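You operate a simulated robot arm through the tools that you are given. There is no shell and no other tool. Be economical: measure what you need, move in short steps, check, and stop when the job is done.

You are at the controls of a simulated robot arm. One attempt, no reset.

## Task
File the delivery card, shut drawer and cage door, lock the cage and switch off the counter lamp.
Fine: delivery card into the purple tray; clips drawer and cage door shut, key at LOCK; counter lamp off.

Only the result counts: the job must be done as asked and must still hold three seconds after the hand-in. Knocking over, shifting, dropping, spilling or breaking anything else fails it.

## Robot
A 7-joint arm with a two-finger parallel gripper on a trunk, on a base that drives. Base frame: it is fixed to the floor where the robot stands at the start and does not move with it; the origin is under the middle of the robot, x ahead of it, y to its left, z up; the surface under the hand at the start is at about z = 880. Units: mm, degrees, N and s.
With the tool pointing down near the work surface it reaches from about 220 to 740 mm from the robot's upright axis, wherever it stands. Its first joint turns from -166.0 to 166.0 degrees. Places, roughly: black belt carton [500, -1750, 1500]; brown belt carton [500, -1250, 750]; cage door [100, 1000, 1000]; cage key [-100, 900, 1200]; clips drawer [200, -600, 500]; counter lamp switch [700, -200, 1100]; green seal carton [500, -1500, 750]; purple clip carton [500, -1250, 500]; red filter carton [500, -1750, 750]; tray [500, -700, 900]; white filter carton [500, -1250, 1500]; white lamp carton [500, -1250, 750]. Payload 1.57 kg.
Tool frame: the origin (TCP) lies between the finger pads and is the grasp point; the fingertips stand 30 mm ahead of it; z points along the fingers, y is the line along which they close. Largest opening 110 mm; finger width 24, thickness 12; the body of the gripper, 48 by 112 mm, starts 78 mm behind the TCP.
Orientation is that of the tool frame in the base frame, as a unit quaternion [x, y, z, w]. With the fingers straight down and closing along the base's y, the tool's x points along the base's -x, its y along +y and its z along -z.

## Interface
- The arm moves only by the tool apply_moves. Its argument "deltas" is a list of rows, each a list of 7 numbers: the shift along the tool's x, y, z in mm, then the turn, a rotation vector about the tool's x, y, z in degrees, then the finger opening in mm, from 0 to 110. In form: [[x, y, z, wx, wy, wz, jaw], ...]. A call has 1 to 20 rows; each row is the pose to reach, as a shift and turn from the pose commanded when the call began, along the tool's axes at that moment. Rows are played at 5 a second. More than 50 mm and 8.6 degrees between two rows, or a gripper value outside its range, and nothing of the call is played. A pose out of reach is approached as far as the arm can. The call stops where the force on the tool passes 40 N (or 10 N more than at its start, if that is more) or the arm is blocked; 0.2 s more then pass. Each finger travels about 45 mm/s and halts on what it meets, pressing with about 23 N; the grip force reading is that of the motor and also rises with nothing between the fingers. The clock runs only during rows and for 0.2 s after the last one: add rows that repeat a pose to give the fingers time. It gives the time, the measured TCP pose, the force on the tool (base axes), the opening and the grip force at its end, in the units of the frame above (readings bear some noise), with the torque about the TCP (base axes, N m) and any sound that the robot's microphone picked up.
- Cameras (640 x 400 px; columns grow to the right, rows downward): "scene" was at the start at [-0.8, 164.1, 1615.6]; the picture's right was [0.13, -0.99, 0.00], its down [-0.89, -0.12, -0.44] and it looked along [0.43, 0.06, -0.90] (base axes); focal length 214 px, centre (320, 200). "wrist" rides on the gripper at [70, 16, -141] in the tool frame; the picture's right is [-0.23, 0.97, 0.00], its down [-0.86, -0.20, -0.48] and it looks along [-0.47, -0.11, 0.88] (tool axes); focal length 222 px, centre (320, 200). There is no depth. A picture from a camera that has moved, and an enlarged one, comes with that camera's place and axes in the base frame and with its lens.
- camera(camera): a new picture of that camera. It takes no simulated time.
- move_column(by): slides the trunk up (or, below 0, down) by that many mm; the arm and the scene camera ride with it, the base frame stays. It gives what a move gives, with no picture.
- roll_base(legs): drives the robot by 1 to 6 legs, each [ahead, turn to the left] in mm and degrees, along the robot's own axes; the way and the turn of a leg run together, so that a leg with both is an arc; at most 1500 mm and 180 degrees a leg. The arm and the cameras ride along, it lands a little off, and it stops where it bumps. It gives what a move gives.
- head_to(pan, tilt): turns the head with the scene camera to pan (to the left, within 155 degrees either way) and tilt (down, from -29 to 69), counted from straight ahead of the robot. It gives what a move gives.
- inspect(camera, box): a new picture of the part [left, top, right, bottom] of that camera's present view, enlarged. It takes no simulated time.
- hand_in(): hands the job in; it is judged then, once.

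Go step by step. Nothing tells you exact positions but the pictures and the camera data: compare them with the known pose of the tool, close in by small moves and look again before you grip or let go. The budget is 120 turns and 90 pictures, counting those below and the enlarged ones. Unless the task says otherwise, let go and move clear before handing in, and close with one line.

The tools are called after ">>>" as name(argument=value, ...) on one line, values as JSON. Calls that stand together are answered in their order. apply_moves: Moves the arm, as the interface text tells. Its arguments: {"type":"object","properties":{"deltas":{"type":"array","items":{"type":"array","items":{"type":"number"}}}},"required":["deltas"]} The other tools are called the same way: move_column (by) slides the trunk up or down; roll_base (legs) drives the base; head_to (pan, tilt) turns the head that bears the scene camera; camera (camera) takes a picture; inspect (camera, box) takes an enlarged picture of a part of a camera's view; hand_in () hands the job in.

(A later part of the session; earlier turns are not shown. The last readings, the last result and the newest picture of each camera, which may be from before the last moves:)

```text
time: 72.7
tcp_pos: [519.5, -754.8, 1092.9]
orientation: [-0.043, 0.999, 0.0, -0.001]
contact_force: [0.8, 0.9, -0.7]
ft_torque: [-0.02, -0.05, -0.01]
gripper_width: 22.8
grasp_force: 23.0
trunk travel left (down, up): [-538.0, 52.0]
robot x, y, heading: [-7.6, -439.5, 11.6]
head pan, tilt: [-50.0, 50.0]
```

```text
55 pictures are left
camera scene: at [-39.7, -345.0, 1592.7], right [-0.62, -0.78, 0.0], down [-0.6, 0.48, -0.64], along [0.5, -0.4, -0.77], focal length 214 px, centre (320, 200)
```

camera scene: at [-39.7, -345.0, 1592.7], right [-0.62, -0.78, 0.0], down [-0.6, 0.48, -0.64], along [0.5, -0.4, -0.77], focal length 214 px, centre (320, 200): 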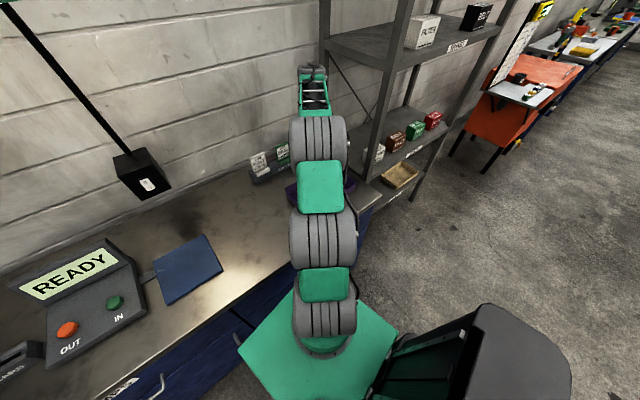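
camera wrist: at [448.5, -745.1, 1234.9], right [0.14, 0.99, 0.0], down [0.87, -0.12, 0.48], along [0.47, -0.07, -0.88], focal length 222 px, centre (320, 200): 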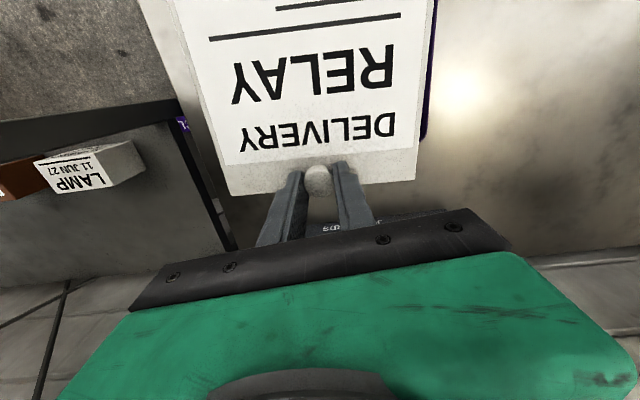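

Tray confirmed at x 380–560, y -890…-605; the card is above it. I'll descend partway and check clearance.

>>> apply_moves(deltas=[[0, 0, 40, 0, 0, 0, 0], [0, 0, 80, 0, 0, 0, 0], [0, 0, 110, 0, 0, 0, 0], [0, 0, 110, 0, 0, 0, 0]])

>>> camera(camera="wrist")

>>> inspect(camera="scene", box=[240, 80, 400, 240])

```text
time: 73.7
tcp_pos: [520.5, -753.9, 982.1]
orientation: [-0.043, 0.999, 0.0, -0.001]
contact_force: [0.1, -0.8, -1.6]
ft_torque: [-0.02, -0.06, -0.01]
gripper_width: 22.7
grasp_force: 22.7
trunk travel left (down, up): [-538.0, 52.0]
robot x, y, heading: [-10.1, -436.3, 11.8]
head pan, tilt: [-50.0, 50.0]
```

```text
54 pictures are left
camera wrist: at [449.6, -744.7, 1124.4], right [0.14, 0.99, 0.0], down [0.87, -0.12, 0.48], along [0.47, -0.07, -0.88], focal length 222 px, centre (320, 200)
```

wrist: 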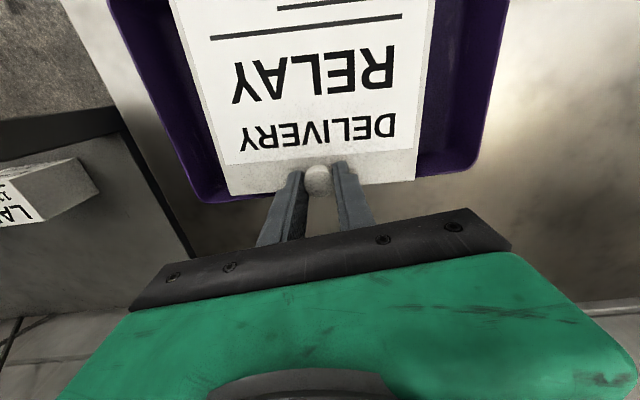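

```text
2.50 times, centred on (320, 160) of scene
camera zoom: at [-39.6, -345.1, 1592.7], right [-0.62, -0.78, 0.0], down [-0.6, 0.48, -0.64], along [0.5, -0.4, -0.77], focal length 536 px, centre (320, 300)
```

zoom: 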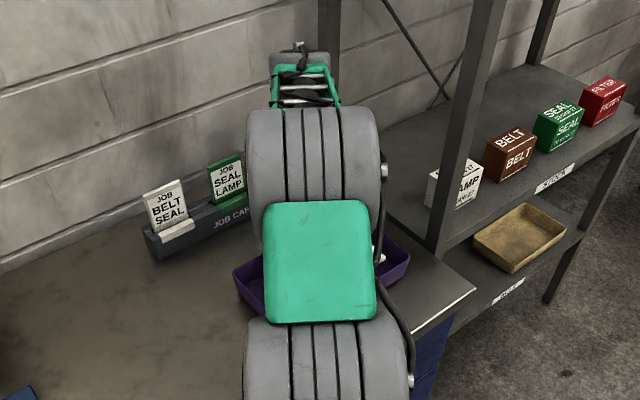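

Card is over the tray with a few millimetres to spare each side. I shift 3 mm forward, rotate 2° more and lower it in gently.

>>> apply_moves(deltas=[[-3, 0, 15, 0, 0, -2, 0], [-3, 0, 28, 0, 0, -2, 0], [-3, 0, 38, 0, 0, -2, 0], [-3, 0, 46, 0, 0, -2, 0], [-3, 0, 52, 0, 0, -2, 0], [-3, 0, 54, 0, 0, -2, 0]])

>>> camera(camera="wrist")

```text
time: 75.1
tcp_pos: [523.3, -753.5, 929.5]
orientation: [-0.062, 0.998, 0.0, -0.001]
contact_force: [0.3, -0.2, -0.7]
ft_torque: [-0.02, -0.06, 0.0]
gripper_width: 22.8
grasp_force: 23.4
trunk travel left (down, up): [-538.0, 52.0]
robot x, y, heading: [-9.2, -437.5, 11.5]
head pan, tilt: [-50.0, 50.0]
```

```text
52 pictures are left
camera wrist: at [451.8, -747.2, 1070.4], right [0.11, 0.99, 0.0], down [0.87, -0.09, 0.48], along [0.47, -0.05, -0.88], focal length 222 px, centre (320, 200)
```

wrist: 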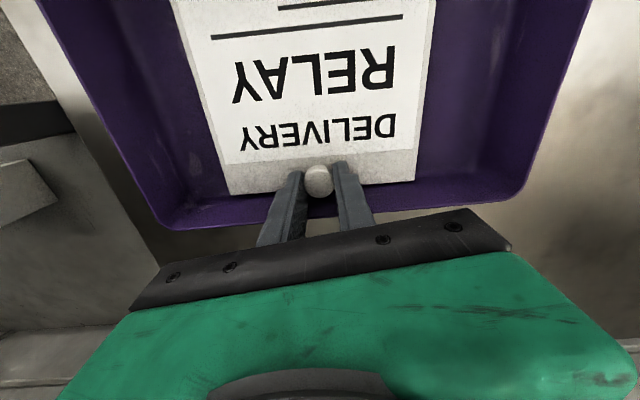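

Card is inside the rim with no contact yet. I lower in small steps until it touches the floor.

>>> apply_moves(deltas=[[0, 0, 3, 0, 0, 0, 0], [0, 0, 5, 0, 0, 0, 0], [0, 0, 7, 0, 0, 0, 0], [0, 0, 7, 0, 0, 0, 0]])

```text
time: 76.1
tcp_pos: [524.1, -754.2, 923.4]
orientation: [-0.061, 0.998, -0.001, 0.001]
contact_force: [0.2, 0.3, 11.1]
ft_torque: [-0.05, 0.47, 0.05]
gripper_width: 23.1
grasp_force: 23.0
trunk travel left (down, up): [-538.0, 52.0]
robot x, y, heading: [-4.6, -438.4, 11.4]
head pan, tilt: [-50.0, 50.0]
```

It touches (11 N). Release and rise straight up.

>>> apply_moves(deltas=[[0, 0, -1, 0, 0, 0, 40], [0, 0, -1, 0, 0, 0, 55], [0, 0, -1, 0, 0, 0, 55], [0, 0, -30, 0, 0, 0, 55], [0, 0, -70, 0, 0, 0, 55], [0, 0, -110, 0, 0, 0, 55], [0, 0, -150, 0, 0, 0, 55], [0, 0, -180, 0, 0, 0, 55]])

>>> camera(camera="wrist")

>>> head_to(pan=0, tilt=30)

>>> camera(camera="scene")

```text
time: 77.9
tcp_pos: [523.1, -755.2, 1101.6]
orientation: [-0.061, 0.998, 0.0, -0.001]
contact_force: [-0.7, -0.2, -0.2]
ft_torque: [0.05, 0.01, -0.01]
gripper_width: 55.1
grasp_force: 0.0
trunk travel left (down, up): [-538.0, 52.0]
robot x, y, heading: [-8.1, -437.3, 11.5]
head pan, tilt: [-50.0, 50.0]
```

```text
51 pictures are left
camera wrist: at [452.0, -747.1, 1243.9], right [0.11, 0.99, 0.0], down [0.87, -0.09, 0.48], along [0.47, -0.05, -0.88], focal length 222 px, centre (320, 200)
```

wrist: 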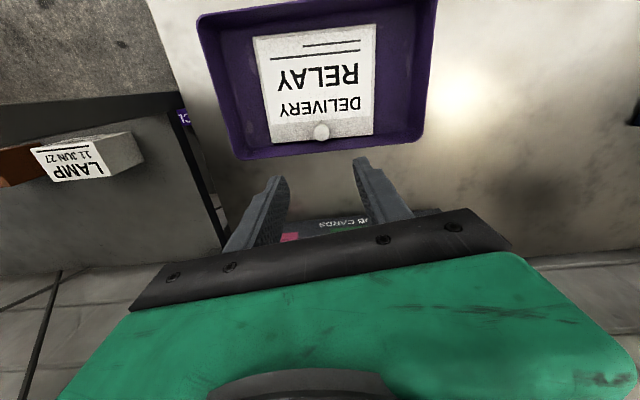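

```text
time: 79.0
tcp_pos: [524.5, -755.0, 1101.6]
orientation: [-0.061, 0.998, -0.001, -0.001]
contact_force: [-0.4, 0.6, -0.7]
ft_torque: [0.02, 0.02, 0.0]
gripper_width: 55.0
grasp_force: 0.0
trunk travel left (down, up): [-538.0, 52.0]
robot x, y, heading: [-10.6, -437.7, 11.6]
head pan, tilt: [0.0, 30.0]
```

```text
50 pictures are left
camera scene: at [-11.5, -279.1, 1622.2], right [0.2, -0.98, 0.0], down [-0.49, -0.1, -0.87], along [0.85, 0.17, -0.5], focal length 214 px, centre (320, 200)
```

scene: 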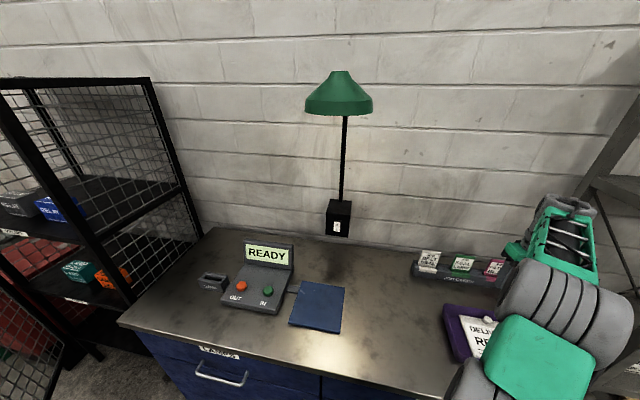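

The card lies in the tray. Next the lamp switch on the box at the wall; zooming in.

>>> inspect(camera="scene", box=[310, 180, 370, 250])

```text
5.71 times, centred on (340, 215) of scene
camera zoom: at [-11.5, -279.1, 1622.2], right [0.2, -0.98, 0.0], down [-0.49, -0.1, -0.87], along [0.85, 0.17, -0.5], focal length 1226 px, centre (206, 114)
```

zoom: 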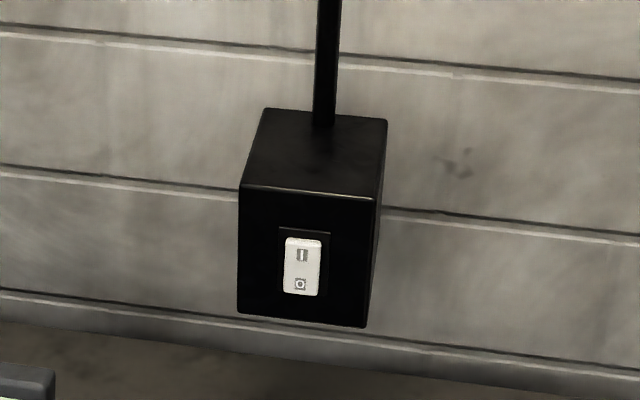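

The rocker has I above and O below, at about (715,-205,1080), facing me. I'll carry the hand in front of it, then tilt the tool horizontal.

>>> apply_moves(deltas=[[-7, 39, 0, 0, 0, 0.5, 40], [-13.5, 78, 0, 0, 0, 1, 20], [-20, 116.5, 0, 0, 0, 1.5, 0], [-27, 155, 0, 0, 0, 2, 0], [-33.5, 194, 0, 0, 0, 2.5, 0], [-40, 233, 0, 0, 0, 3, 0], [-47, 272, 0, 0, 0, 3.5, 0], [-54, 311, 0, 0, 0, 4, 0], [-60, 350, 0, 0, 0, 4.5, 0], [-67, 388, 0, 0, 0, 5, 0], [-74, 427, 0, 0, 0, 5.5, 0], [-80, 466, 0, 0, 0, 6, 0], [-87, 505, 0, 0, 0, 6.5, 0], [-94, 544, 0, 0, 0, 7, 0], [-94, 544, 0, 0, 0, 7, 0]])

>>> apply_moves(deltas=[[0, 0, 0, 0, -8, 0, 0], [0, 0, 0, 0, -16, 0, 0], [0, 0, 0, 0, -24, 0, 0], [0, 0, 0, 0, -32, 0, 0], [0, 0, 0, 0, -40, 0, 0], [0, 0, 0, 0, -48, 0, 0], [0, 0, 0, 0, -56, 0, 0], [0, 0, 0, 0, -64, 0, 0], [0, 0, 0, 0, -72, 0, 0], [0, 0, 0, 0, -72, 0, 0]])

>>> camera(camera="wrist")

>>> camera(camera="scene")

```text
time: 82.2
tcp_pos: [551.3, -201.4, 1100.9]
orientation: [0.0, 1.0, 0.0, 0.0]
contact_force: [0.4, 0.5, 0.7]
ft_torque: [-0.02, 0.02, -0.05]
gripper_width: 0.1
grasp_force: 21.2
trunk travel left (down, up): [-538.0, 52.0]
robot x, y, heading: [-8.6, -436.7, 11.9]
head pan, tilt: [0.0, 30.0]
```

```text
time: 84.5
tcp_pos: [550.1, -202.7, 1102.2]
orientation: [0.0, 0.809, 0.0, 0.588]
contact_force: [0.1, 0.0, -0.1]
ft_torque: [-0.01, 0.0, -0.01]
gripper_width: 0.0
grasp_force: 21.8
trunk travel left (down, up): [-538.0, 52.0]
robot x, y, heading: [-8.5, -438.0, 11.6]
head pan, tilt: [0.0, 30.0]
```

```text
48 pictures are left
camera wrist: at [393.5, -186.9, 1079.3], right [0.07, 0.97, 0.22], down [-0.19, -0.2, 0.96], along [0.98, -0.11, 0.17], focal length 222 px, centre (320, 200)
```

wrist: 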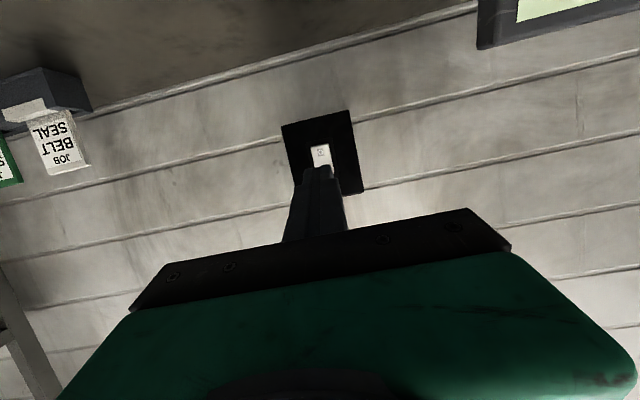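

```text
47 pictures are left
camera scene: at [-11.6, -278.7, 1622.2], right [0.2, -0.98, 0.0], down [-0.49, -0.1, -0.87], along [0.85, 0.17, -0.5], focal length 214 px, centre (320, 200)
```

scene: 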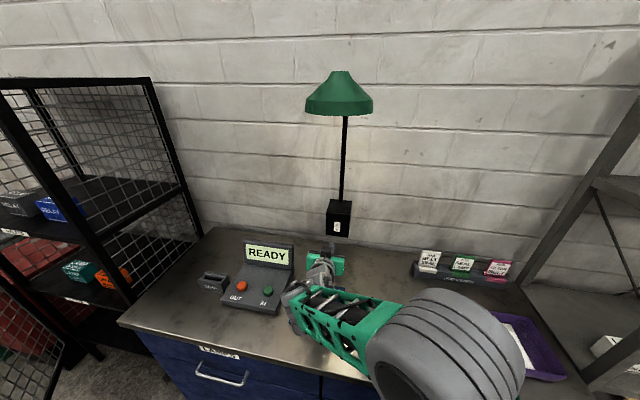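

The O half of the rocker is at about (700,-207,1068). I'll level the tool and bring tips in front, slightly below at z≈1058.

>>> apply_moves(deltas=[[7, -2, 27, 0, -6, 0, 0], [14, -4, 54, 0, -12, 0, 0], [20.2, -5, 80, 0, -18, 0, 0], [20.2, -5, 80, 0, -18, 0, 0]])

>>> camera(camera="wrist")

>>> inspect(camera="scene", box=[290, 180, 380, 290])

```text
time: 85.5
tcp_pos: [621.9, -206.7, 1058.4]
orientation: [-0.001, 0.707, 0.002, 0.707]
contact_force: [-0.4, -0.4, -1.5]
ft_torque: [0.02, 0.01, -0.01]
gripper_width: 0.0
grasp_force: 21.4
trunk travel left (down, up): [-538.0, 52.0]
robot x, y, heading: [-4.3, -438.0, 11.4]
head pan, tilt: [0.0, 30.0]
```

```text
46 pictures are left
camera wrist: at [479.2, -191.4, 988.0], right [0.0, 0.97, 0.23], down [-0.48, -0.2, 0.86], along [0.88, -0.11, 0.47], focal length 222 px, centre (320, 200)
```

wrist: 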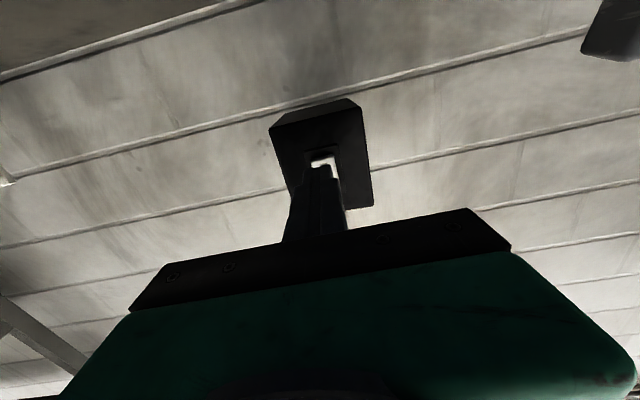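

```text
3.64 times, centred on (335, 235) of scene
camera zoom: at [-11.3, -278.5, 1622.2], right [0.2, -0.98, 0.0], down [-0.49, -0.1, -0.87], along [0.85, 0.17, -0.5], focal length 780 px, centre (266, 73)
```

zoom: 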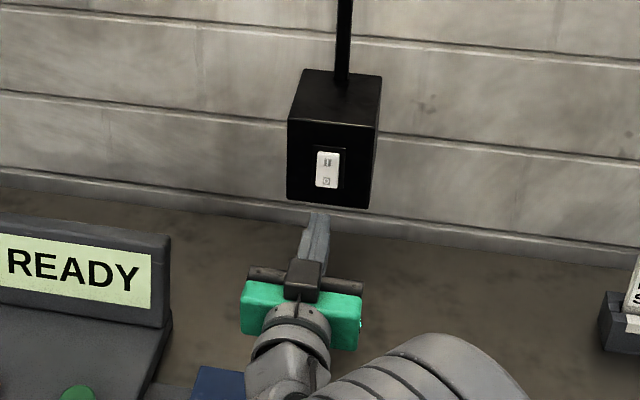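

Aligned; I raise 4 mm, and advance onto the O half slowly.

>>> apply_moves(deltas=[[-4, 2, 15, 0, 0, 0, 0], [-4, 2, 30, 0, 0, 0, 0], [-4, 2, 38, 0, 0, 0, 0], [-4, 2, 43, 0, 0, 0, 0], [-4, 2, 48, 0, 0, 0, 0], [-4, 2, 52, 0, 0, 0, 0]])

>>> camera(camera="wrist")

>>> inspect(camera="scene", box=[290, 180, 380, 290])

```text
time: 86.8
tcp_pos: [672.5, -205.7, 1061.9]
orientation: [0.0, 0.708, 0.0, 0.707]
contact_force: [-1.1, 0.0, -0.1]
ft_torque: [0.0, 0.02, 0.03]
gripper_width: 0.0
grasp_force: 21.1
trunk travel left (down, up): [-538.0, 52.0]
robot x, y, heading: [-9.8, -442.6, 11.4]
head pan, tilt: [0.0, 30.0]
```

```text
44 pictures are left
camera wrist: at [529.9, -189.8, 992.4], right [0.0, 0.97, 0.23], down [-0.48, -0.2, 0.86], along [0.88, -0.11, 0.47], focal length 222 px, centre (320, 200)
```

wrist: 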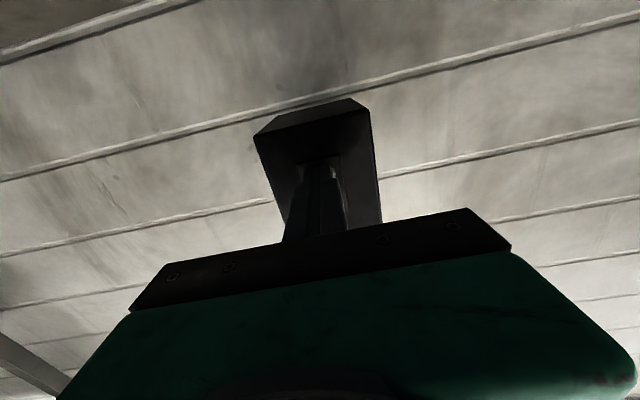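

```text
3.64 times, centred on (335, 235) of scene
camera zoom: at [-11.7, -278.8, 1622.2], right [0.2, -0.98, 0.0], down [-0.49, -0.1, -0.87], along [0.85, 0.17, -0.5], focal length 780 px, centre (266, 73)
```

zoom: 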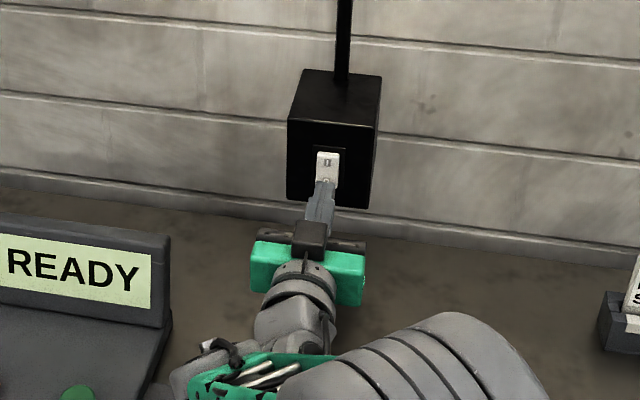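

>>> apply_moves(deltas=[[0, 0, 3, 0, 0, 0, 0], [0, 0, 6, 0, 0, 0, 0], [0, 0, 9, 0, 0, 0, 0], [0, 0, 12, 0, 0, 0, 0], [0, 0, 15, 0, 0, 0, 0]])

>>> camera(camera="scene")

```text
time: 87.8
tcp_pos: [675.4, -204.8, 1061.6]
orientation: [-0.003, 0.708, 0.0, 0.706]
contact_force: [-27.3, -6.3, 5.6]
ft_torque: [-0.08, -0.47, -0.24]
gripper_width: 0.2
grasp_force: 21.6
trunk travel left (down, up): [-538.0, 52.0]
robot x, y, heading: [-7.8, -438.8, 11.5]
head pan, tilt: [0.0, 30.0]
heard: click, click
stopped in row 4: the force on the tool passed its limit at 46 N (the readings are from after the stop); the commanded pose is now the measured one
```

```text
42 pictures are left
camera scene: at [-17.5, -280.2, 1622.6], right [0.2, -0.98, 0.0], down [-0.49, -0.1, -0.87], along [0.85, 0.18, -0.5], focal length 214 px, centre (320, 200)
```

scene: 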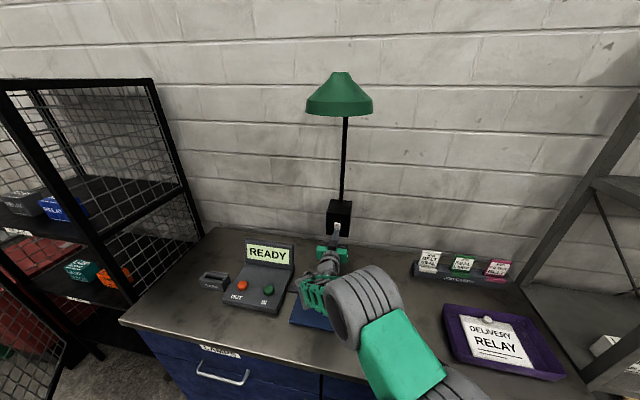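

I heard two clicks. I'll back off and compare the rocker and the light.

>>> apply_moves(deltas=[[0, 0, -20, 0, 0, 0, 0], [0, 0, -50, 0, 0, 0, 0], [15, 0, -70, 0, 0, 0, 0], [15, 0, -70, 0, 0, 0, 0]])

>>> inspect(camera="scene", box=[310, 180, 370, 250])

>>> camera(camera="scene")

```text
time: 88.8
tcp_pos: [610.1, -203.7, 1044.8]
orientation: [-0.002, 0.709, 0.0, 0.705]
contact_force: [-0.2, 0.3, -0.1]
ft_torque: [0.03, -0.01, 0.03]
gripper_width: 0.1
grasp_force: 21.0
trunk travel left (down, up): [-538.0, 52.0]
robot x, y, heading: [-10.2, -436.3, 11.5]
head pan, tilt: [0.0, 30.0]
```

```text
5.71 times, centred on (340, 215) of scene
camera zoom: at [-12.4, -278.8, 1622.2], right [0.2, -0.98, 0.0], down [-0.49, -0.1, -0.87], along [0.85, 0.17, -0.5], focal length 1226 px, centre (206, 114)
```

zoom: 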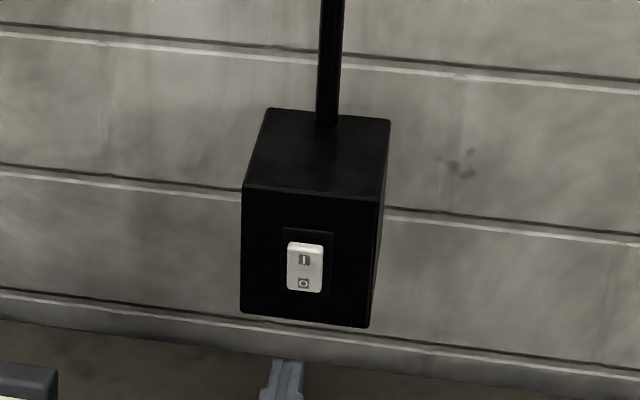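

```text
40 pictures are left
camera scene: at [-12.4, -278.8, 1622.2], right [0.2, -0.98, 0.0], down [-0.49, -0.1, -0.87], along [0.85, 0.17, -0.5], focal length 214 px, centre (320, 200)
```

scene: 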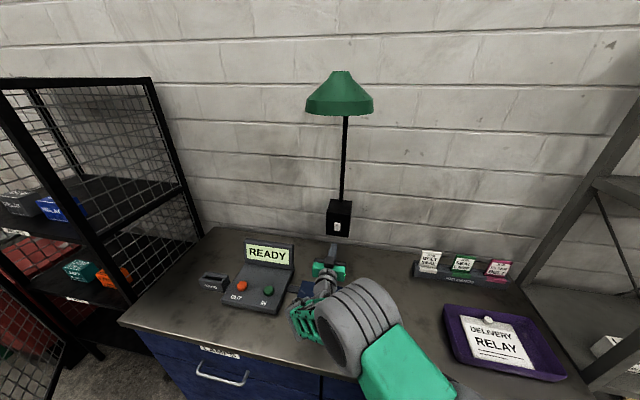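

The rocker is now at O and the counter glow is gone: lamp off. I retract to tool-down, then move over to survey the cage door.

>>> apply_moves(deltas=[[-17, 0, -13, 0, 7.5, 0, 0], [-33, 0, -25, 0, 15, 0, 0], [-50, 0, -38, 0, 22.5, 0, 0], [-67, 0, -50, 0, 30, 0, 0], [-83, 0, -63, 0, 37.5, 0, 0], [-100, 0, -75, 0, 45, 0, 0], [-117, 0, -88, 0, 52.5, 0, 0], [-133, 0, -100, 0, 60, 0, 0], [-150, 0, -113, 0, 67.5, 0, 0], [-167, 0, -125, 0, 75, 0, 0], [-183, 0, -138, 0, 82.5, 0, 0], [-200, 0, -150, 0, 90, 0, 0], [-200, 0, -150, 0, 90, 0, 0]])

>>> roll_base(legs=[[-650, 0], [0, 78]])

>>> head_to(pan=-20, tilt=25)

>>> camera(camera="scene")

```text
time: 91.5
tcp_pos: [459.0, -206.1, 1245.7]
orientation: [-0.001, 1.0, -0.001, -0.003]
contact_force: [-0.6, -0.2, 1.0]
ft_torque: [-0.01, 0.01, 0.01]
gripper_width: 0.0
grasp_force: 21.0
out of reach, approached as far as the arm can: row 12
trunk travel left (down, up): [-538.0, 52.0]
robot x, y, heading: [-8.0, -439.2, 11.7]
head pan, tilt: [0.0, 30.0]
```

```text
time: 98.5
tcp_pos: [-776.9, -62.9, 1244.0]
orientation: [-0.634, 0.773, -0.005, -0.001]
contact_force: [0.0, -0.1, 0.0]
ft_torque: [0.03, 0.04, -0.01]
gripper_width: 0.1
grasp_force: 21.1
trunk travel left (down, up): [-538.0, 52.0]
robot x, y, heading: [-644.7, -566.0, 90.4]
head pan, tilt: [0.0, 30.0]
```

```text
time: 99.3
tcp_pos: [-776.4, -62.2, 1245.0]
orientation: [-0.634, 0.773, -0.003, -0.001]
contact_force: [0.6, 0.2, 0.1]
ft_torque: [-0.01, 0.0, 0.0]
gripper_width: 0.2
grasp_force: 21.5
trunk travel left (down, up): [-538.0, 52.0]
robot x, y, heading: [-641.2, -569.5, 90.4]
head pan, tilt: [-20.0, 25.0]
```

```text
39 pictures are left
camera scene: at [-767.9, -541.8, 1630.2], right [0.94, -0.34, 0.0], down [-0.14, -0.4, -0.91], along [0.31, 0.85, -0.42], focal length 214 px, centre (320, 200)
```

scene: 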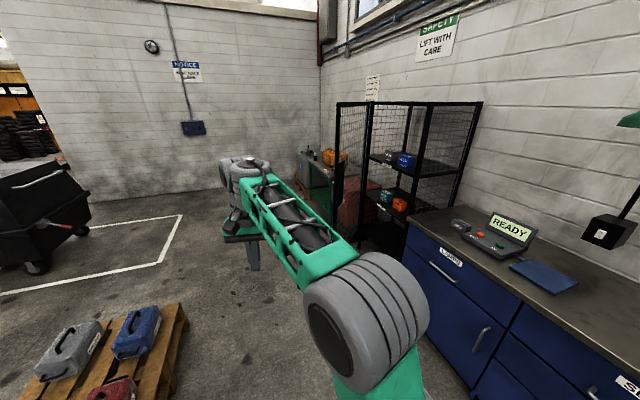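

Lamp and card are done. I'll drive along the aisle to about (-720, 930), on the outer side of the open door, and look.

>>> roll_base(legs=[[0, 2.6], [1480, 0]])

>>> head_to(pan=-80, tilt=25)

>>> camera(camera="scene")

```text
time: 107.1
tcp_pos: [-870.8, 1407.3, 1245.1]
orientation: [-0.651, 0.759, -0.003, -0.001]
contact_force: [-0.7, 0.2, -0.6]
ft_torque: [0.0, 0.01, 0.04]
gripper_width: 0.0
grasp_force: 20.9
trunk travel left (down, up): [-538.0, 52.0]
robot x, y, heading: [-712.5, 908.0, 92.8]
head pan, tilt: [-20.0, 25.0]
```

```text
time: 108.4
tcp_pos: [-870.9, 1408.0, 1246.0]
orientation: [-0.651, 0.759, -0.004, -0.001]
contact_force: [-0.5, 0.3, 0.6]
ft_torque: [0.0, 0.0, 0.03]
gripper_width: 0.0
grasp_force: 20.9
trunk travel left (down, up): [-538.0, 52.0]
robot x, y, heading: [-714.3, 907.6, 92.7]
head pan, tilt: [-80.0, 25.0]
```

```text
38 pictures are left
camera scene: at [-777.3, 861.8, 1630.2], right [0.22, -0.98, 0.0], down [-0.41, -0.09, -0.91], along [0.88, 0.2, -0.42], focal length 214 px, centre (320, 200)
```

scene: 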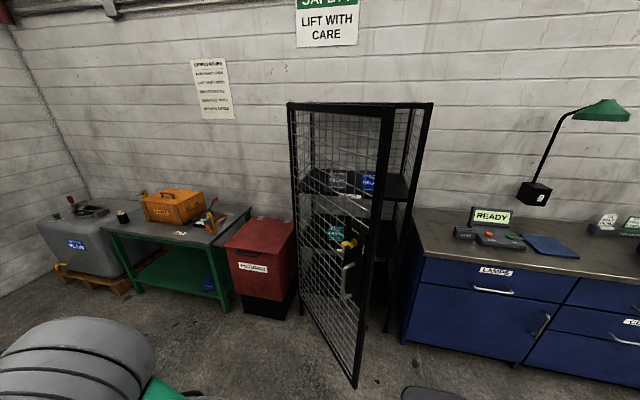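

Now I see the outer side: key (yellow), pull handle, and the sign on the wall. Zooming in on the lock.

>>> inspect(camera="scene", box=[310, 200, 400, 310])

>>> inspect(camera="scene", box=[180, 50, 240, 125])

```text
3.64 times, centred on (355, 255) of scene
camera zoom: at [-777.3, 861.8, 1630.2], right [0.22, -0.98, 0.0], down [-0.41, -0.09, -0.91], along [0.88, 0.2, -0.42], focal length 780 px, centre (193, 0)
```

zoom: 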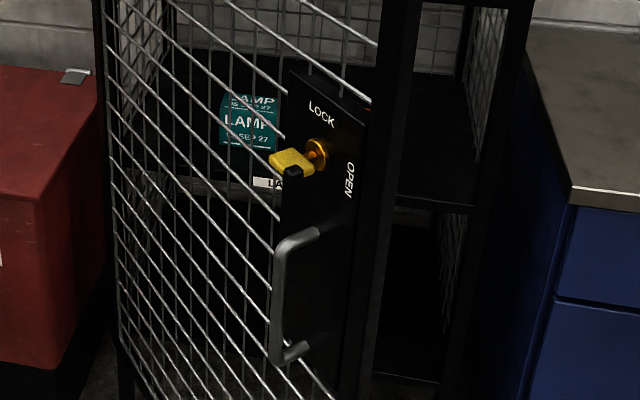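

```text
5.33 times, centred on (210, 88) of scene
camera zoom: at [-777.3, 861.8, 1630.2], right [0.22, -0.98, 0.0], down [-0.41, -0.09, -0.91], along [0.88, 0.2, -0.42], focal length 1144 px, centre (907, 800)
```

zoom: 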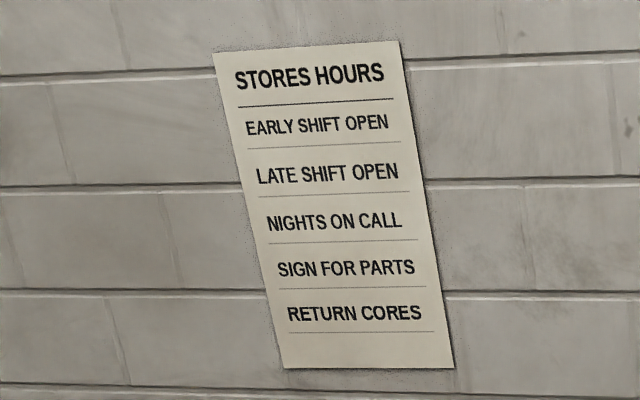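

Key sits at about (-87,883,1139) on the door; door edge ≈(-155,822), hinge ≈(366,1279). Key now at OPEN (right), LOCK is at the top. I'll face +x and then set the tool horizontal on the outer side.

>>> roll_base(legs=[[0, -92.7]])

>>> head_to(pan=0, tilt=35)

>>> camera(camera="scene")

```text
time: 112.7
tcp_pos: [-210.6, 1053.4, 1245.3]
orientation: [0.086, 0.996, -0.001, -0.003]
contact_force: [-0.6, 0.0, 0.2]
ft_torque: [0.01, -0.02, 0.01]
gripper_width: 0.0
grasp_force: 21.0
trunk travel left (down, up): [-538.0, 52.0]
robot x, y, heading: [-713.3, 906.3, 1.7]
head pan, tilt: [-80.0, 25.0]
```

```text
time: 114.2
tcp_pos: [-210.5, 1054.3, 1243.6]
orientation: [0.087, 0.996, -0.002, -0.004]
contact_force: [-0.6, -0.1, 0.2]
ft_torque: [0.02, -0.03, -0.02]
gripper_width: 0.0
grasp_force: 21.4
trunk travel left (down, up): [-538.0, 52.0]
robot x, y, heading: [-716.8, 911.2, 1.6]
head pan, tilt: [0.0, 35.0]
```

```text
35 pictures are left
camera scene: at [-691.7, 1064.1, 1614.4], right [0.03, -1.0, 0.0], down [-0.57, -0.02, -0.82], along [0.82, 0.02, -0.57], focal length 214 px, centre (320, 200)
```

scene: 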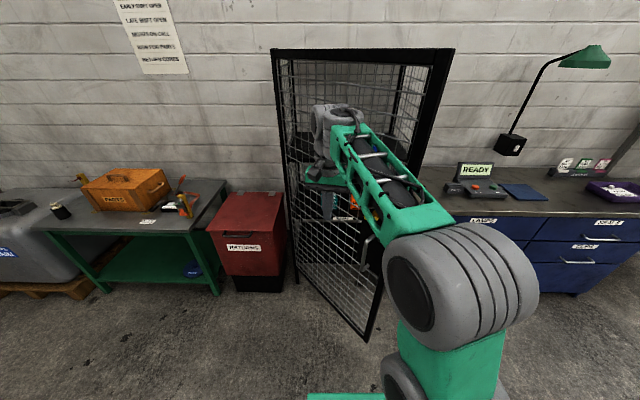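

Door edge ≈(-168,821). I'll bring the tool horizontal with -45° yaw to a point ~50 mm off the outer face near the free edge, at z≈1060.

>>> apply_moves(deltas=[[-3.7, -11.8, 15.3, 2.28, -7.24, 2.28, 0], [-7.4, -23.6, 30.7, 4.57, -14.5, 4.57, 0], [-11, -35.4, 46, 6.85, -21.7, 6.85, 0], [-14.7, -47.2, 61.3, 9.13, -29, 9.13, 0], [-18.4, -59, 76.7, 11.4, -36.2, 11.4, 0], [-22, -70.8, 92, 13.7, -43.5, 13.7, 0], [-25.7, -82.5, 107.3, 16, -50.7, 16, 0], [-29.4, -94.3, 122.7, 18.3, -57.9, 18.3, 0], [-33, -106, 138, 20.6, -65.2, 20.6, 0], [-36.8, -118, 153.3, 22.8, -72.4, 22.8, 0], [-40.4, -129.7, 168.7, 25.1, -79.7, 25.1, 0], [-44.1, -141.5, 184, 27.4, -86.9, 27.4, 0], [-44.1, -141.5, 184, 27.4, -86.9, 27.4, 0]])

>>> camera(camera="scene")

>>> camera(camera="wrist")

```text
time: 117.0
tcp_pos: [-254.6, 1055.4, 1204.0]
orientation: [0.349, 0.904, -0.072, 0.237]
contact_force: [-0.7, -1.0, -0.7]
ft_torque: [0.03, 0.0, 0.01]
gripper_width: 0.0
grasp_force: 21.2
out of reach, approached as far as the arm can: row 1, 2, 3, 4, 5, 6, 7, 8, 9, 10, 11, 12, 13
trunk travel left (down, up): [-538.0, 52.0]
robot x, y, heading: [-715.5, 906.4, 1.7]
head pan, tilt: [0.0, 35.0]
```

```text
34 pictures are left
camera scene: at [-692.5, 1063.4, 1614.5], right [0.03, -1.0, 0.0], down [-0.57, -0.02, -0.82], along [0.82, 0.02, -0.57], focal length 214 px, centre (320, 200)
```

scene: 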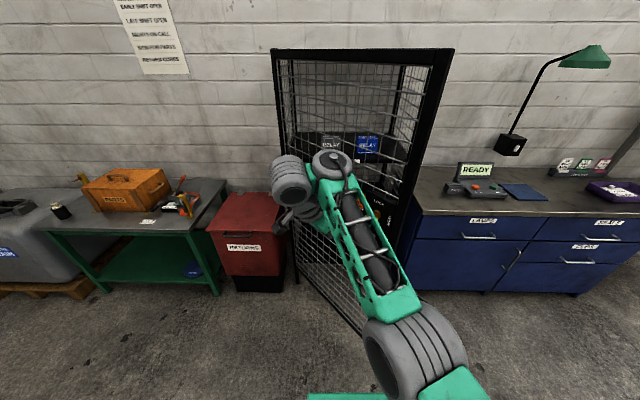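

```text
33 pictures are left
camera wrist: at [-341.8, 1150.9, 1295.3], right [0.79, 0.59, 0.14], down [0.24, -0.52, 0.82], along [0.56, -0.62, -0.55], focal length 222 px, centre (320, 200)
```

wrist: 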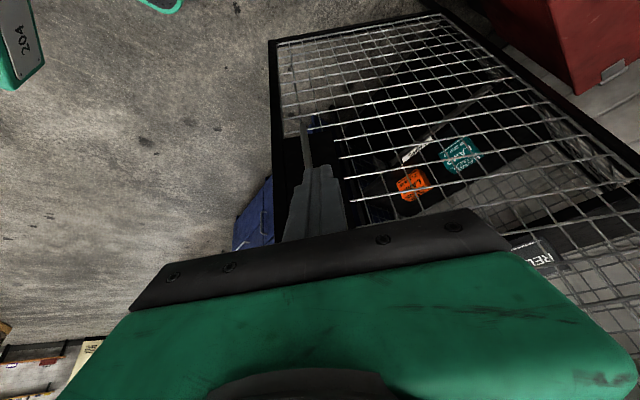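

That horizontal pose isn't reachable this close in. I'll instead return to fingers-down and push the door's frame with the vertical fingers, above the key height.

>>> apply_moves(deltas=[[-9.8, -2, 1.8, -1.2, 4, -5.9, 0], [-19.6, -4, 3.7, -2.4, 8, -11.8, 0], [-29.4, -6, 5.5, -3.6, 12, -17.7, 0], [-39.2, -8, 7.4, -4.9, 16, -23.6, 0], [-49, -10, 9.2, -6.1, 20, -29.5, 0], [-58.8, -12, 11, -7.3, 24, -35.4, 0], [-68.6, -13.7, 12.9, -8.5, 28, -41.3, 0], [-68.6, -13.7, 12.9, -8.5, 28, -41.3, 0]])

>>> move_column(by=50)

>>> roll_base(legs=[[50, 0]])

```text
time: 118.8
tcp_pos: [-215.8, 998.6, 1222.3]
orientation: [0.002, 1.0, -0.001, -0.001]
contact_force: [0.3, 0.2, -0.2]
ft_torque: [-0.05, 0.02, 0.0]
gripper_width: 0.0
grasp_force: 21.7
trunk travel left (down, up): [-538.0, 52.0]
robot x, y, heading: [-713.7, 905.6, 1.7]
head pan, tilt: [0.0, 35.0]
```

```text
time: 119.7
tcp_pos: [-216.2, 998.1, 1272.7]
orientation: [0.0, 1.0, -0.001, -0.001]
contact_force: [0.2, 0.0, 0.3]
ft_torque: [0.0, 0.02, 0.0]
gripper_width: 0.0
grasp_force: 21.1
trunk travel left (down, up): [-588.0, 2.0]
robot x, y, heading: [-713.8, 907.0, 1.4]
head pan, tilt: [0.0, 35.0]
```

```text
time: 120.6
tcp_pos: [-166.3, 999.1, 1272.1]
orientation: [0.0, 1.0, -0.001, -0.001]
contact_force: [0.5, -0.9, -0.8]
ft_torque: [0.03, 0.02, 0.0]
gripper_width: 0.2
grasp_force: 20.9
trunk travel left (down, up): [-588.0, 2.0]
robot x, y, heading: [-664.0, 909.0, 1.6]
head pan, tilt: [0.0, 35.0]
```

Now I yaw the gripper so its broad side faces the door and come close to it.

>>> apply_moves(deltas=[[4, -14, 5, 0, 0, 6.7, 0], [8, -27, 11, 0, 0, 13.3, 0], [12, -41, 16, 0, 0, 20, 0], [16, -55, 21, 0, 0, 26.7, 0], [20, -68, 27, 0, 0, 33.3, 0], [24, -82, 32, 0, 0, 40, 0], [24, -82, 32, 0, 0, 40, 0]])

>>> camera(camera="wrist")

>>> camera(camera="scene")

```text
time: 122.2
tcp_pos: [-191.4, 915.3, 1240.0]
orientation: [0.343, 0.939, -0.001, 0.0]
contact_force: [-0.5, -1.1, -0.9]
ft_torque: [-0.02, -0.01, 0.02]
gripper_width: 0.0
grasp_force: 21.4
trunk travel left (down, up): [-588.0, 2.0]
robot x, y, heading: [-663.7, 912.6, 1.8]
head pan, tilt: [0.0, 35.0]
```

```text
32 pictures are left
camera wrist: at [-234.5, 974.1, 1381.6], right [0.8, 0.6, 0.0], down [0.53, -0.7, 0.48], along [0.29, -0.39, -0.88], focal length 222 px, centre (320, 200)
```

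wrist: 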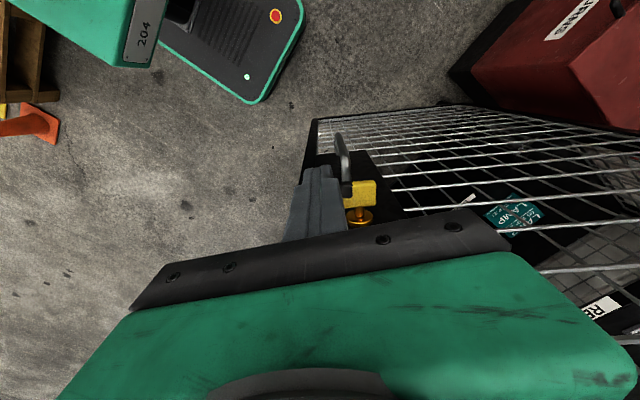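

```text
31 pictures are left
camera scene: at [-642.0, 1065.5, 1664.4], right [0.03, -1.0, 0.0], down [-0.57, -0.02, -0.82], along [0.82, 0.02, -0.57], focal length 214 px, centre (320, 200)
```

scene: 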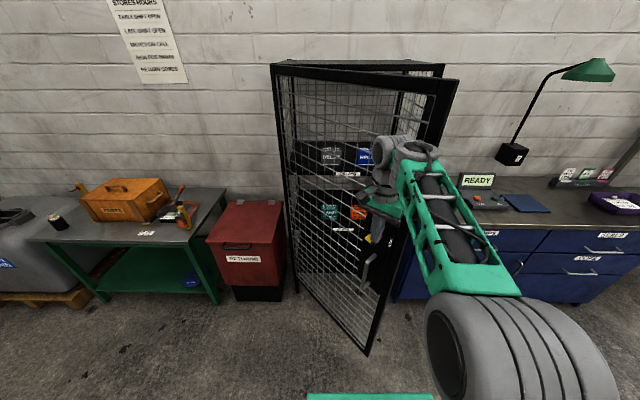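

Clear of the key. Now I push the door along its arc.

>>> apply_moves(deltas=[[-25, -3, 0, 0, 0, 0, 0], [-50, -6, 0, 0, 0, 0, 0], [-75, -9, 0, 0, 0, 0, 0], [-100, -12, 0, 0, 0, 0, 0], [-123, -15, 0, 0, 0, 0, 0], [-146, -17, 0, 0, 0, -2, 0], [-170, -18, 0, 0, 0, -4, 0], [-193, -18, 0, 0, 0, -6, 0], [-215, -18, 0, 0, 0, -8, 0]])

>>> camera(camera="scene")

```text
time: 124.2
tcp_pos: [-36.0, 764.0, 1239.9]
orientation: [0.276, 0.961, -0.001, -0.001]
contact_force: [-1.0, 0.0, -0.5]
ft_torque: [0.03, -0.01, 0.0]
gripper_width: 0.1
grasp_force: 21.1
trunk travel left (down, up): [-588.0, 2.0]
robot x, y, heading: [-662.0, 904.3, 1.9]
head pan, tilt: [0.0, 35.0]
```

```text
30 pictures are left
camera scene: at [-641.2, 1065.0, 1664.5], right [0.03, -1.0, 0.0], down [-0.57, -0.02, -0.82], along [0.82, 0.02, -0.57], focal length 214 px, centre (320, 200)
```

scene: 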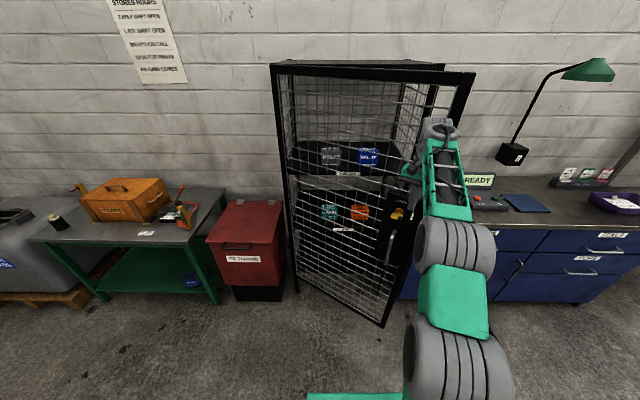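

Works well. I continue the arc with the arm, then finish by driving forward.

>>> apply_moves(deltas=[[-25, -1, 0, 0, 0, -5, 0], [-50, -2, 0, 0, 0, -10, 0], [-75, -3, 0, 0, 0, -15, 0], [-102, -5, 0, 0, 0, -20, 0]])

>>> roll_base(legs=[[150, -3]])

>>> camera(camera="scene")

```text
time: 125.2
tcp_pos: [-6.2, 705.1, 1198.9]
orientation: [0.116, 0.993, 0.0, 0.001]
contact_force: [-0.5, -0.2, -0.2]
ft_torque: [0.05, 0.0, 0.01]
gripper_width: 0.0
grasp_force: 21.3
out of reach, approached as far as the arm can: row 2, 3, 4
trunk travel left (down, up): [-588.0, 2.0]
robot x, y, heading: [-662.9, 909.3, 1.4]
head pan, tilt: [0.0, 35.0]
```

```text
time: 126.6
tcp_pos: [132.5, 676.1, 1198.4]
orientation: [0.141, 0.99, -0.001, -0.001]
contact_force: [0.3, 0.2, 0.3]
ft_torque: [0.01, 0.04, -0.01]
gripper_width: 0.1
grasp_force: 21.6
trunk travel left (down, up): [-588.0, 2.0]
robot x, y, heading: [-515.7, 911.0, -1.2]
head pan, tilt: [0.0, 35.0]
```

```text
29 pictures are left
camera scene: at [-482.8, 1064.0, 1664.4], right [-0.03, -1.0, 0.0], down [-0.57, 0.01, -0.82], along [0.82, -0.02, -0.57], focal length 214 px, centre (320, 200)
```

scene: 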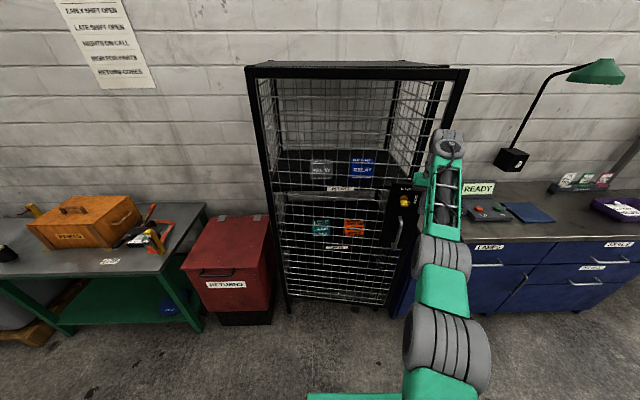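

The door is nearly closed; the tips got low near the key height. I pull back, raise and shift right a little, then finish by driving.

>>> apply_moves(deltas=[[27, -14, -11, 0, 0, 0, 0], [54, -29, -22, 0, 0, 3, 0], [81, -43, -34, 0, 0, 6, 0], [108, -57, -45, 0, 0, 9, 0], [108, -57, -45, 0, 0, 9, 0]])

>>> roll_base(legs=[[230, 0]])

>>> camera(camera="scene")

```text
time: 127.8
tcp_pos: [11.9, 649.8, 1242.6]
orientation: [0.218, 0.976, 0.0, 0.0]
contact_force: [0.4, 0.3, -0.6]
ft_torque: [-0.01, 0.01, 0.0]
gripper_width: 0.0
grasp_force: 21.6
trunk travel left (down, up): [-588.0, 2.0]
robot x, y, heading: [-512.6, 907.0, -1.2]
head pan, tilt: [0.0, 35.0]
```

```text
time: 129.5
tcp_pos: [243.3, 644.7, 1242.3]
orientation: [0.218, 0.976, -0.001, -0.001]
contact_force: [-0.2, -0.2, 0.0]
ft_torque: [0.01, 0.01, 0.01]
gripper_width: 0.0
grasp_force: 21.3
trunk travel left (down, up): [-588.0, 2.0]
robot x, y, heading: [-278.6, 903.2, -1.4]
head pan, tilt: [0.0, 35.0]
```

```text
28 pictures are left
camera scene: at [-252.1, 1058.3, 1664.4], right [-0.03, -1.0, 0.0], down [-0.57, 0.01, -0.82], along [0.82, -0.02, -0.57], focal length 214 px, centre (320, 200)
```

scene: 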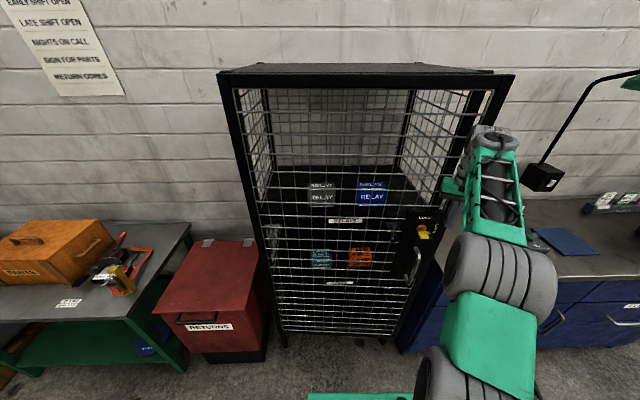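

>>> roll_base(legs=[[130, 0]])

>>> camera(camera="scene")

```text
time: 130.6
tcp_pos: [305.5, 644.3, 1245.4]
orientation: [0.221, 0.975, 0.003, -0.012]
contact_force: [-16.8, 7.4, -1.8]
ft_torque: [-0.83, -1.92, 0.22]
gripper_width: 0.1
grasp_force: 20.5
trunk travel left (down, up): [-588.0, 2.0]
robot x, y, heading: [-210.2, 899.8, -1.5]
head pan, tilt: [0.0, 35.0]
stopped in leg 1: the force on the tool passed its limit at 145 N (the readings are from after the stop); the commanded pose is now the measured one
```

```text
27 pictures are left
camera scene: at [-183.9, 1057.9, 1664.4], right [-0.03, -1.0, 0.0], down [-0.57, 0.01, -0.82], along [0.82, -0.02, -0.57], focal length 214 px, centre (320, 200)
```

scene: 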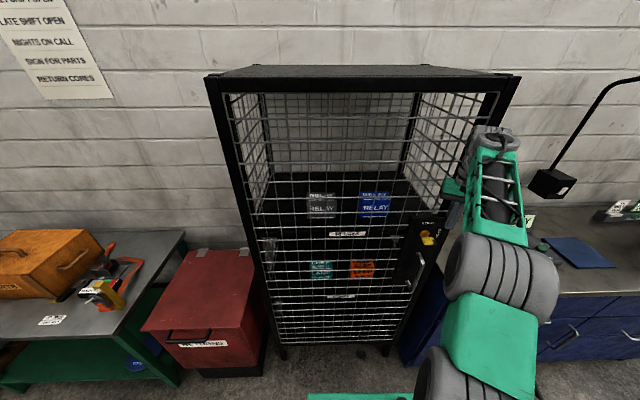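

The door seems shut against its stop. I back off and inspect closure and key.

>>> roll_base(legs=[[-130, 0]])

>>> inspect(camera="scene", box=[370, 60, 500, 330])

>>> camera(camera="wrist")

```text
time: 131.9
tcp_pos: [177.9, 646.6, 1242.0]
orientation: [0.221, 0.975, 0.002, -0.011]
contact_force: [0.3, -0.4, 1.3]
ft_torque: [0.01, -0.03, -0.02]
gripper_width: 0.0
grasp_force: 21.1
trunk travel left (down, up): [-588.0, 2.0]
robot x, y, heading: [-340.9, 902.4, -1.6]
head pan, tilt: [0.0, 35.0]
```

```text
1.48 times, centred on (435, 195) of scene
camera zoom: at [-311.9, 1060.0, 1664.5], right [-0.03, -1.0, 0.0], down [-0.57, 0.01, -0.82], along [0.82, -0.02, -0.57], focal length 318 px, centre (150, 207)
```

zoom: 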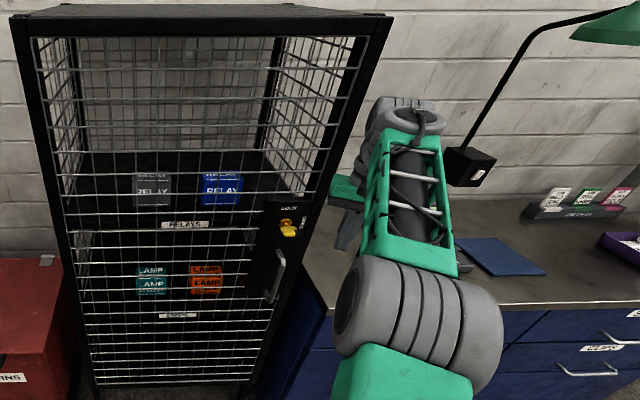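

```text
25 pictures are left
camera wrist: at [123.6, 690.1, 1386.3], right [0.62, 0.78, -0.01], down [0.7, -0.55, 0.46], along [0.35, -0.29, -0.89], focal length 222 px, centre (320, 200)
```

wrist: 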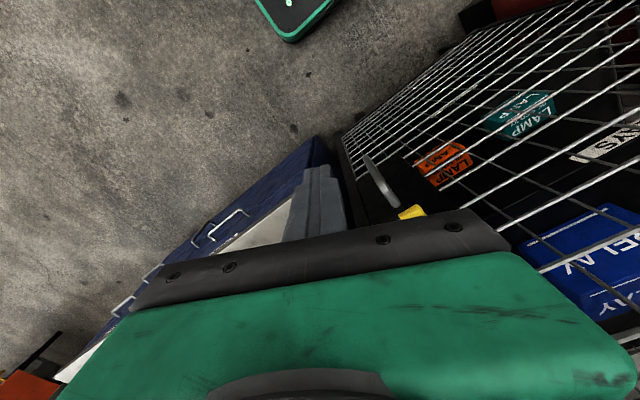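

>>> inspect(camera="scene", box=[420, 180, 480, 260])

>>> inspect(camera="scene", box=[440, 55, 510, 130])

```text
5.00 times, centred on (450, 220) of scene
camera zoom: at [-311.9, 1060.0, 1664.5], right [-0.03, -1.0, 0.0], down [-0.57, 0.01, -0.82], along [0.82, -0.02, -0.57], focal length 1072 px, centre (-330, 100)
```

zoom: 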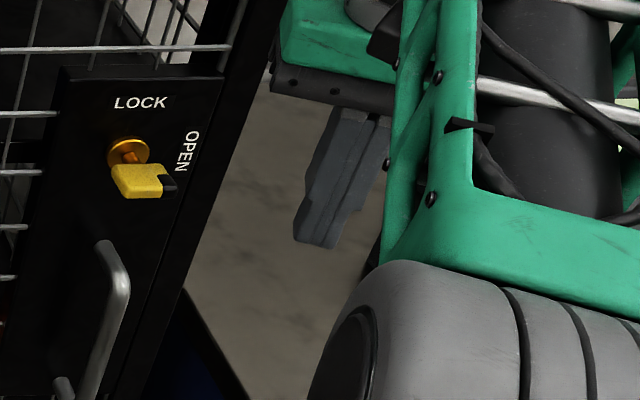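

```text
5.33 times, centred on (475, 92) of scene
camera zoom: at [-311.9, 1060.0, 1664.5], right [-0.03, -1.0, 0.0], down [-0.57, 0.01, -0.82], along [0.82, -0.02, -0.57], focal length 1144 px, centre (-507, 773)
```

zoom: 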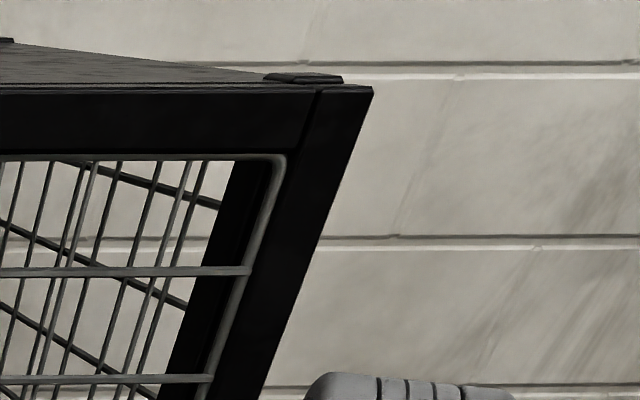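

The door is flush. Key bow is at about (321,677,1140), lying horizontally with its black pointer toward OPEN; it must turn 90° counter-clockwise. I bring the tool horizontal in front of it.

>>> apply_moves(deltas=[[-1.7, 3.6, 8.5, -1.66, -7.48, -1.69, 20], [-3.4, 7.2, 17, -3.3, -14.95, -3.4, 40], [-5.1, 10.8, 25.5, -5, -22.4, -5.1, 40], [-6.8, 14.3, 34, -6.6, -29.9, -6.8, 40], [-8.5, 17.9, 42.5, -8.3, -37.4, -8.5, 40], [-10.2, 21.5, 51, -9.95, -44.9, -10.2, 40], [-12, 25, 59.5, -11.6, -52.3, -11.8, 40], [-13.7, 28.7, 68, -13.3, -59.8, -13.5, 40], [-15.4, 32.3, 76.5, -14.9, -67.3, -15.2, 40], [-17.1, 35.8, 85, -16.6, -74.8, -16.9, 40], [-18.8, 39.4, 93.5, -18.2, -82.2, -18.6, 40], [-20.5, 43, 102, -19.9, -89.7, -20.3, 40], [-20.5, 43, 102, -19.9, -89.7, -20.3, 40]])

>>> camera(camera="wrist")

```text
time: 134.7
tcp_pos: [281.5, 588.4, 1339.1]
orientation: [0.116, 0.931, 0.01, 0.346]
contact_force: [0.2, 0.1, 1.3]
ft_torque: [-0.01, 0.0, 0.01]
gripper_width: 39.9
grasp_force: 0.1
out of reach, approached as far as the arm can: row 2, 3, 4, 5, 6, 7, 8, 9, 10, 11, 12, 13
trunk travel left (down, up): [-588.0, 2.0]
robot x, y, heading: [-342.0, 903.4, -1.5]
head pan, tilt: [0.0, 35.0]
```

```text
22 pictures are left
camera wrist: at [141.8, 627.9, 1403.2], right [0.37, 0.9, 0.24], down [0.28, -0.36, 0.89], along [0.89, -0.26, -0.38], focal length 222 px, centre (320, 200)
```

wrist: 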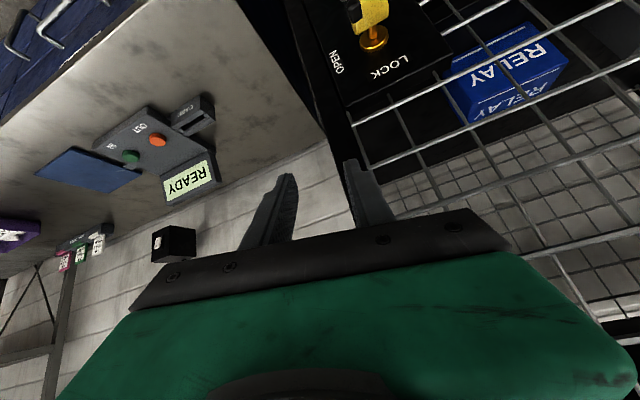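

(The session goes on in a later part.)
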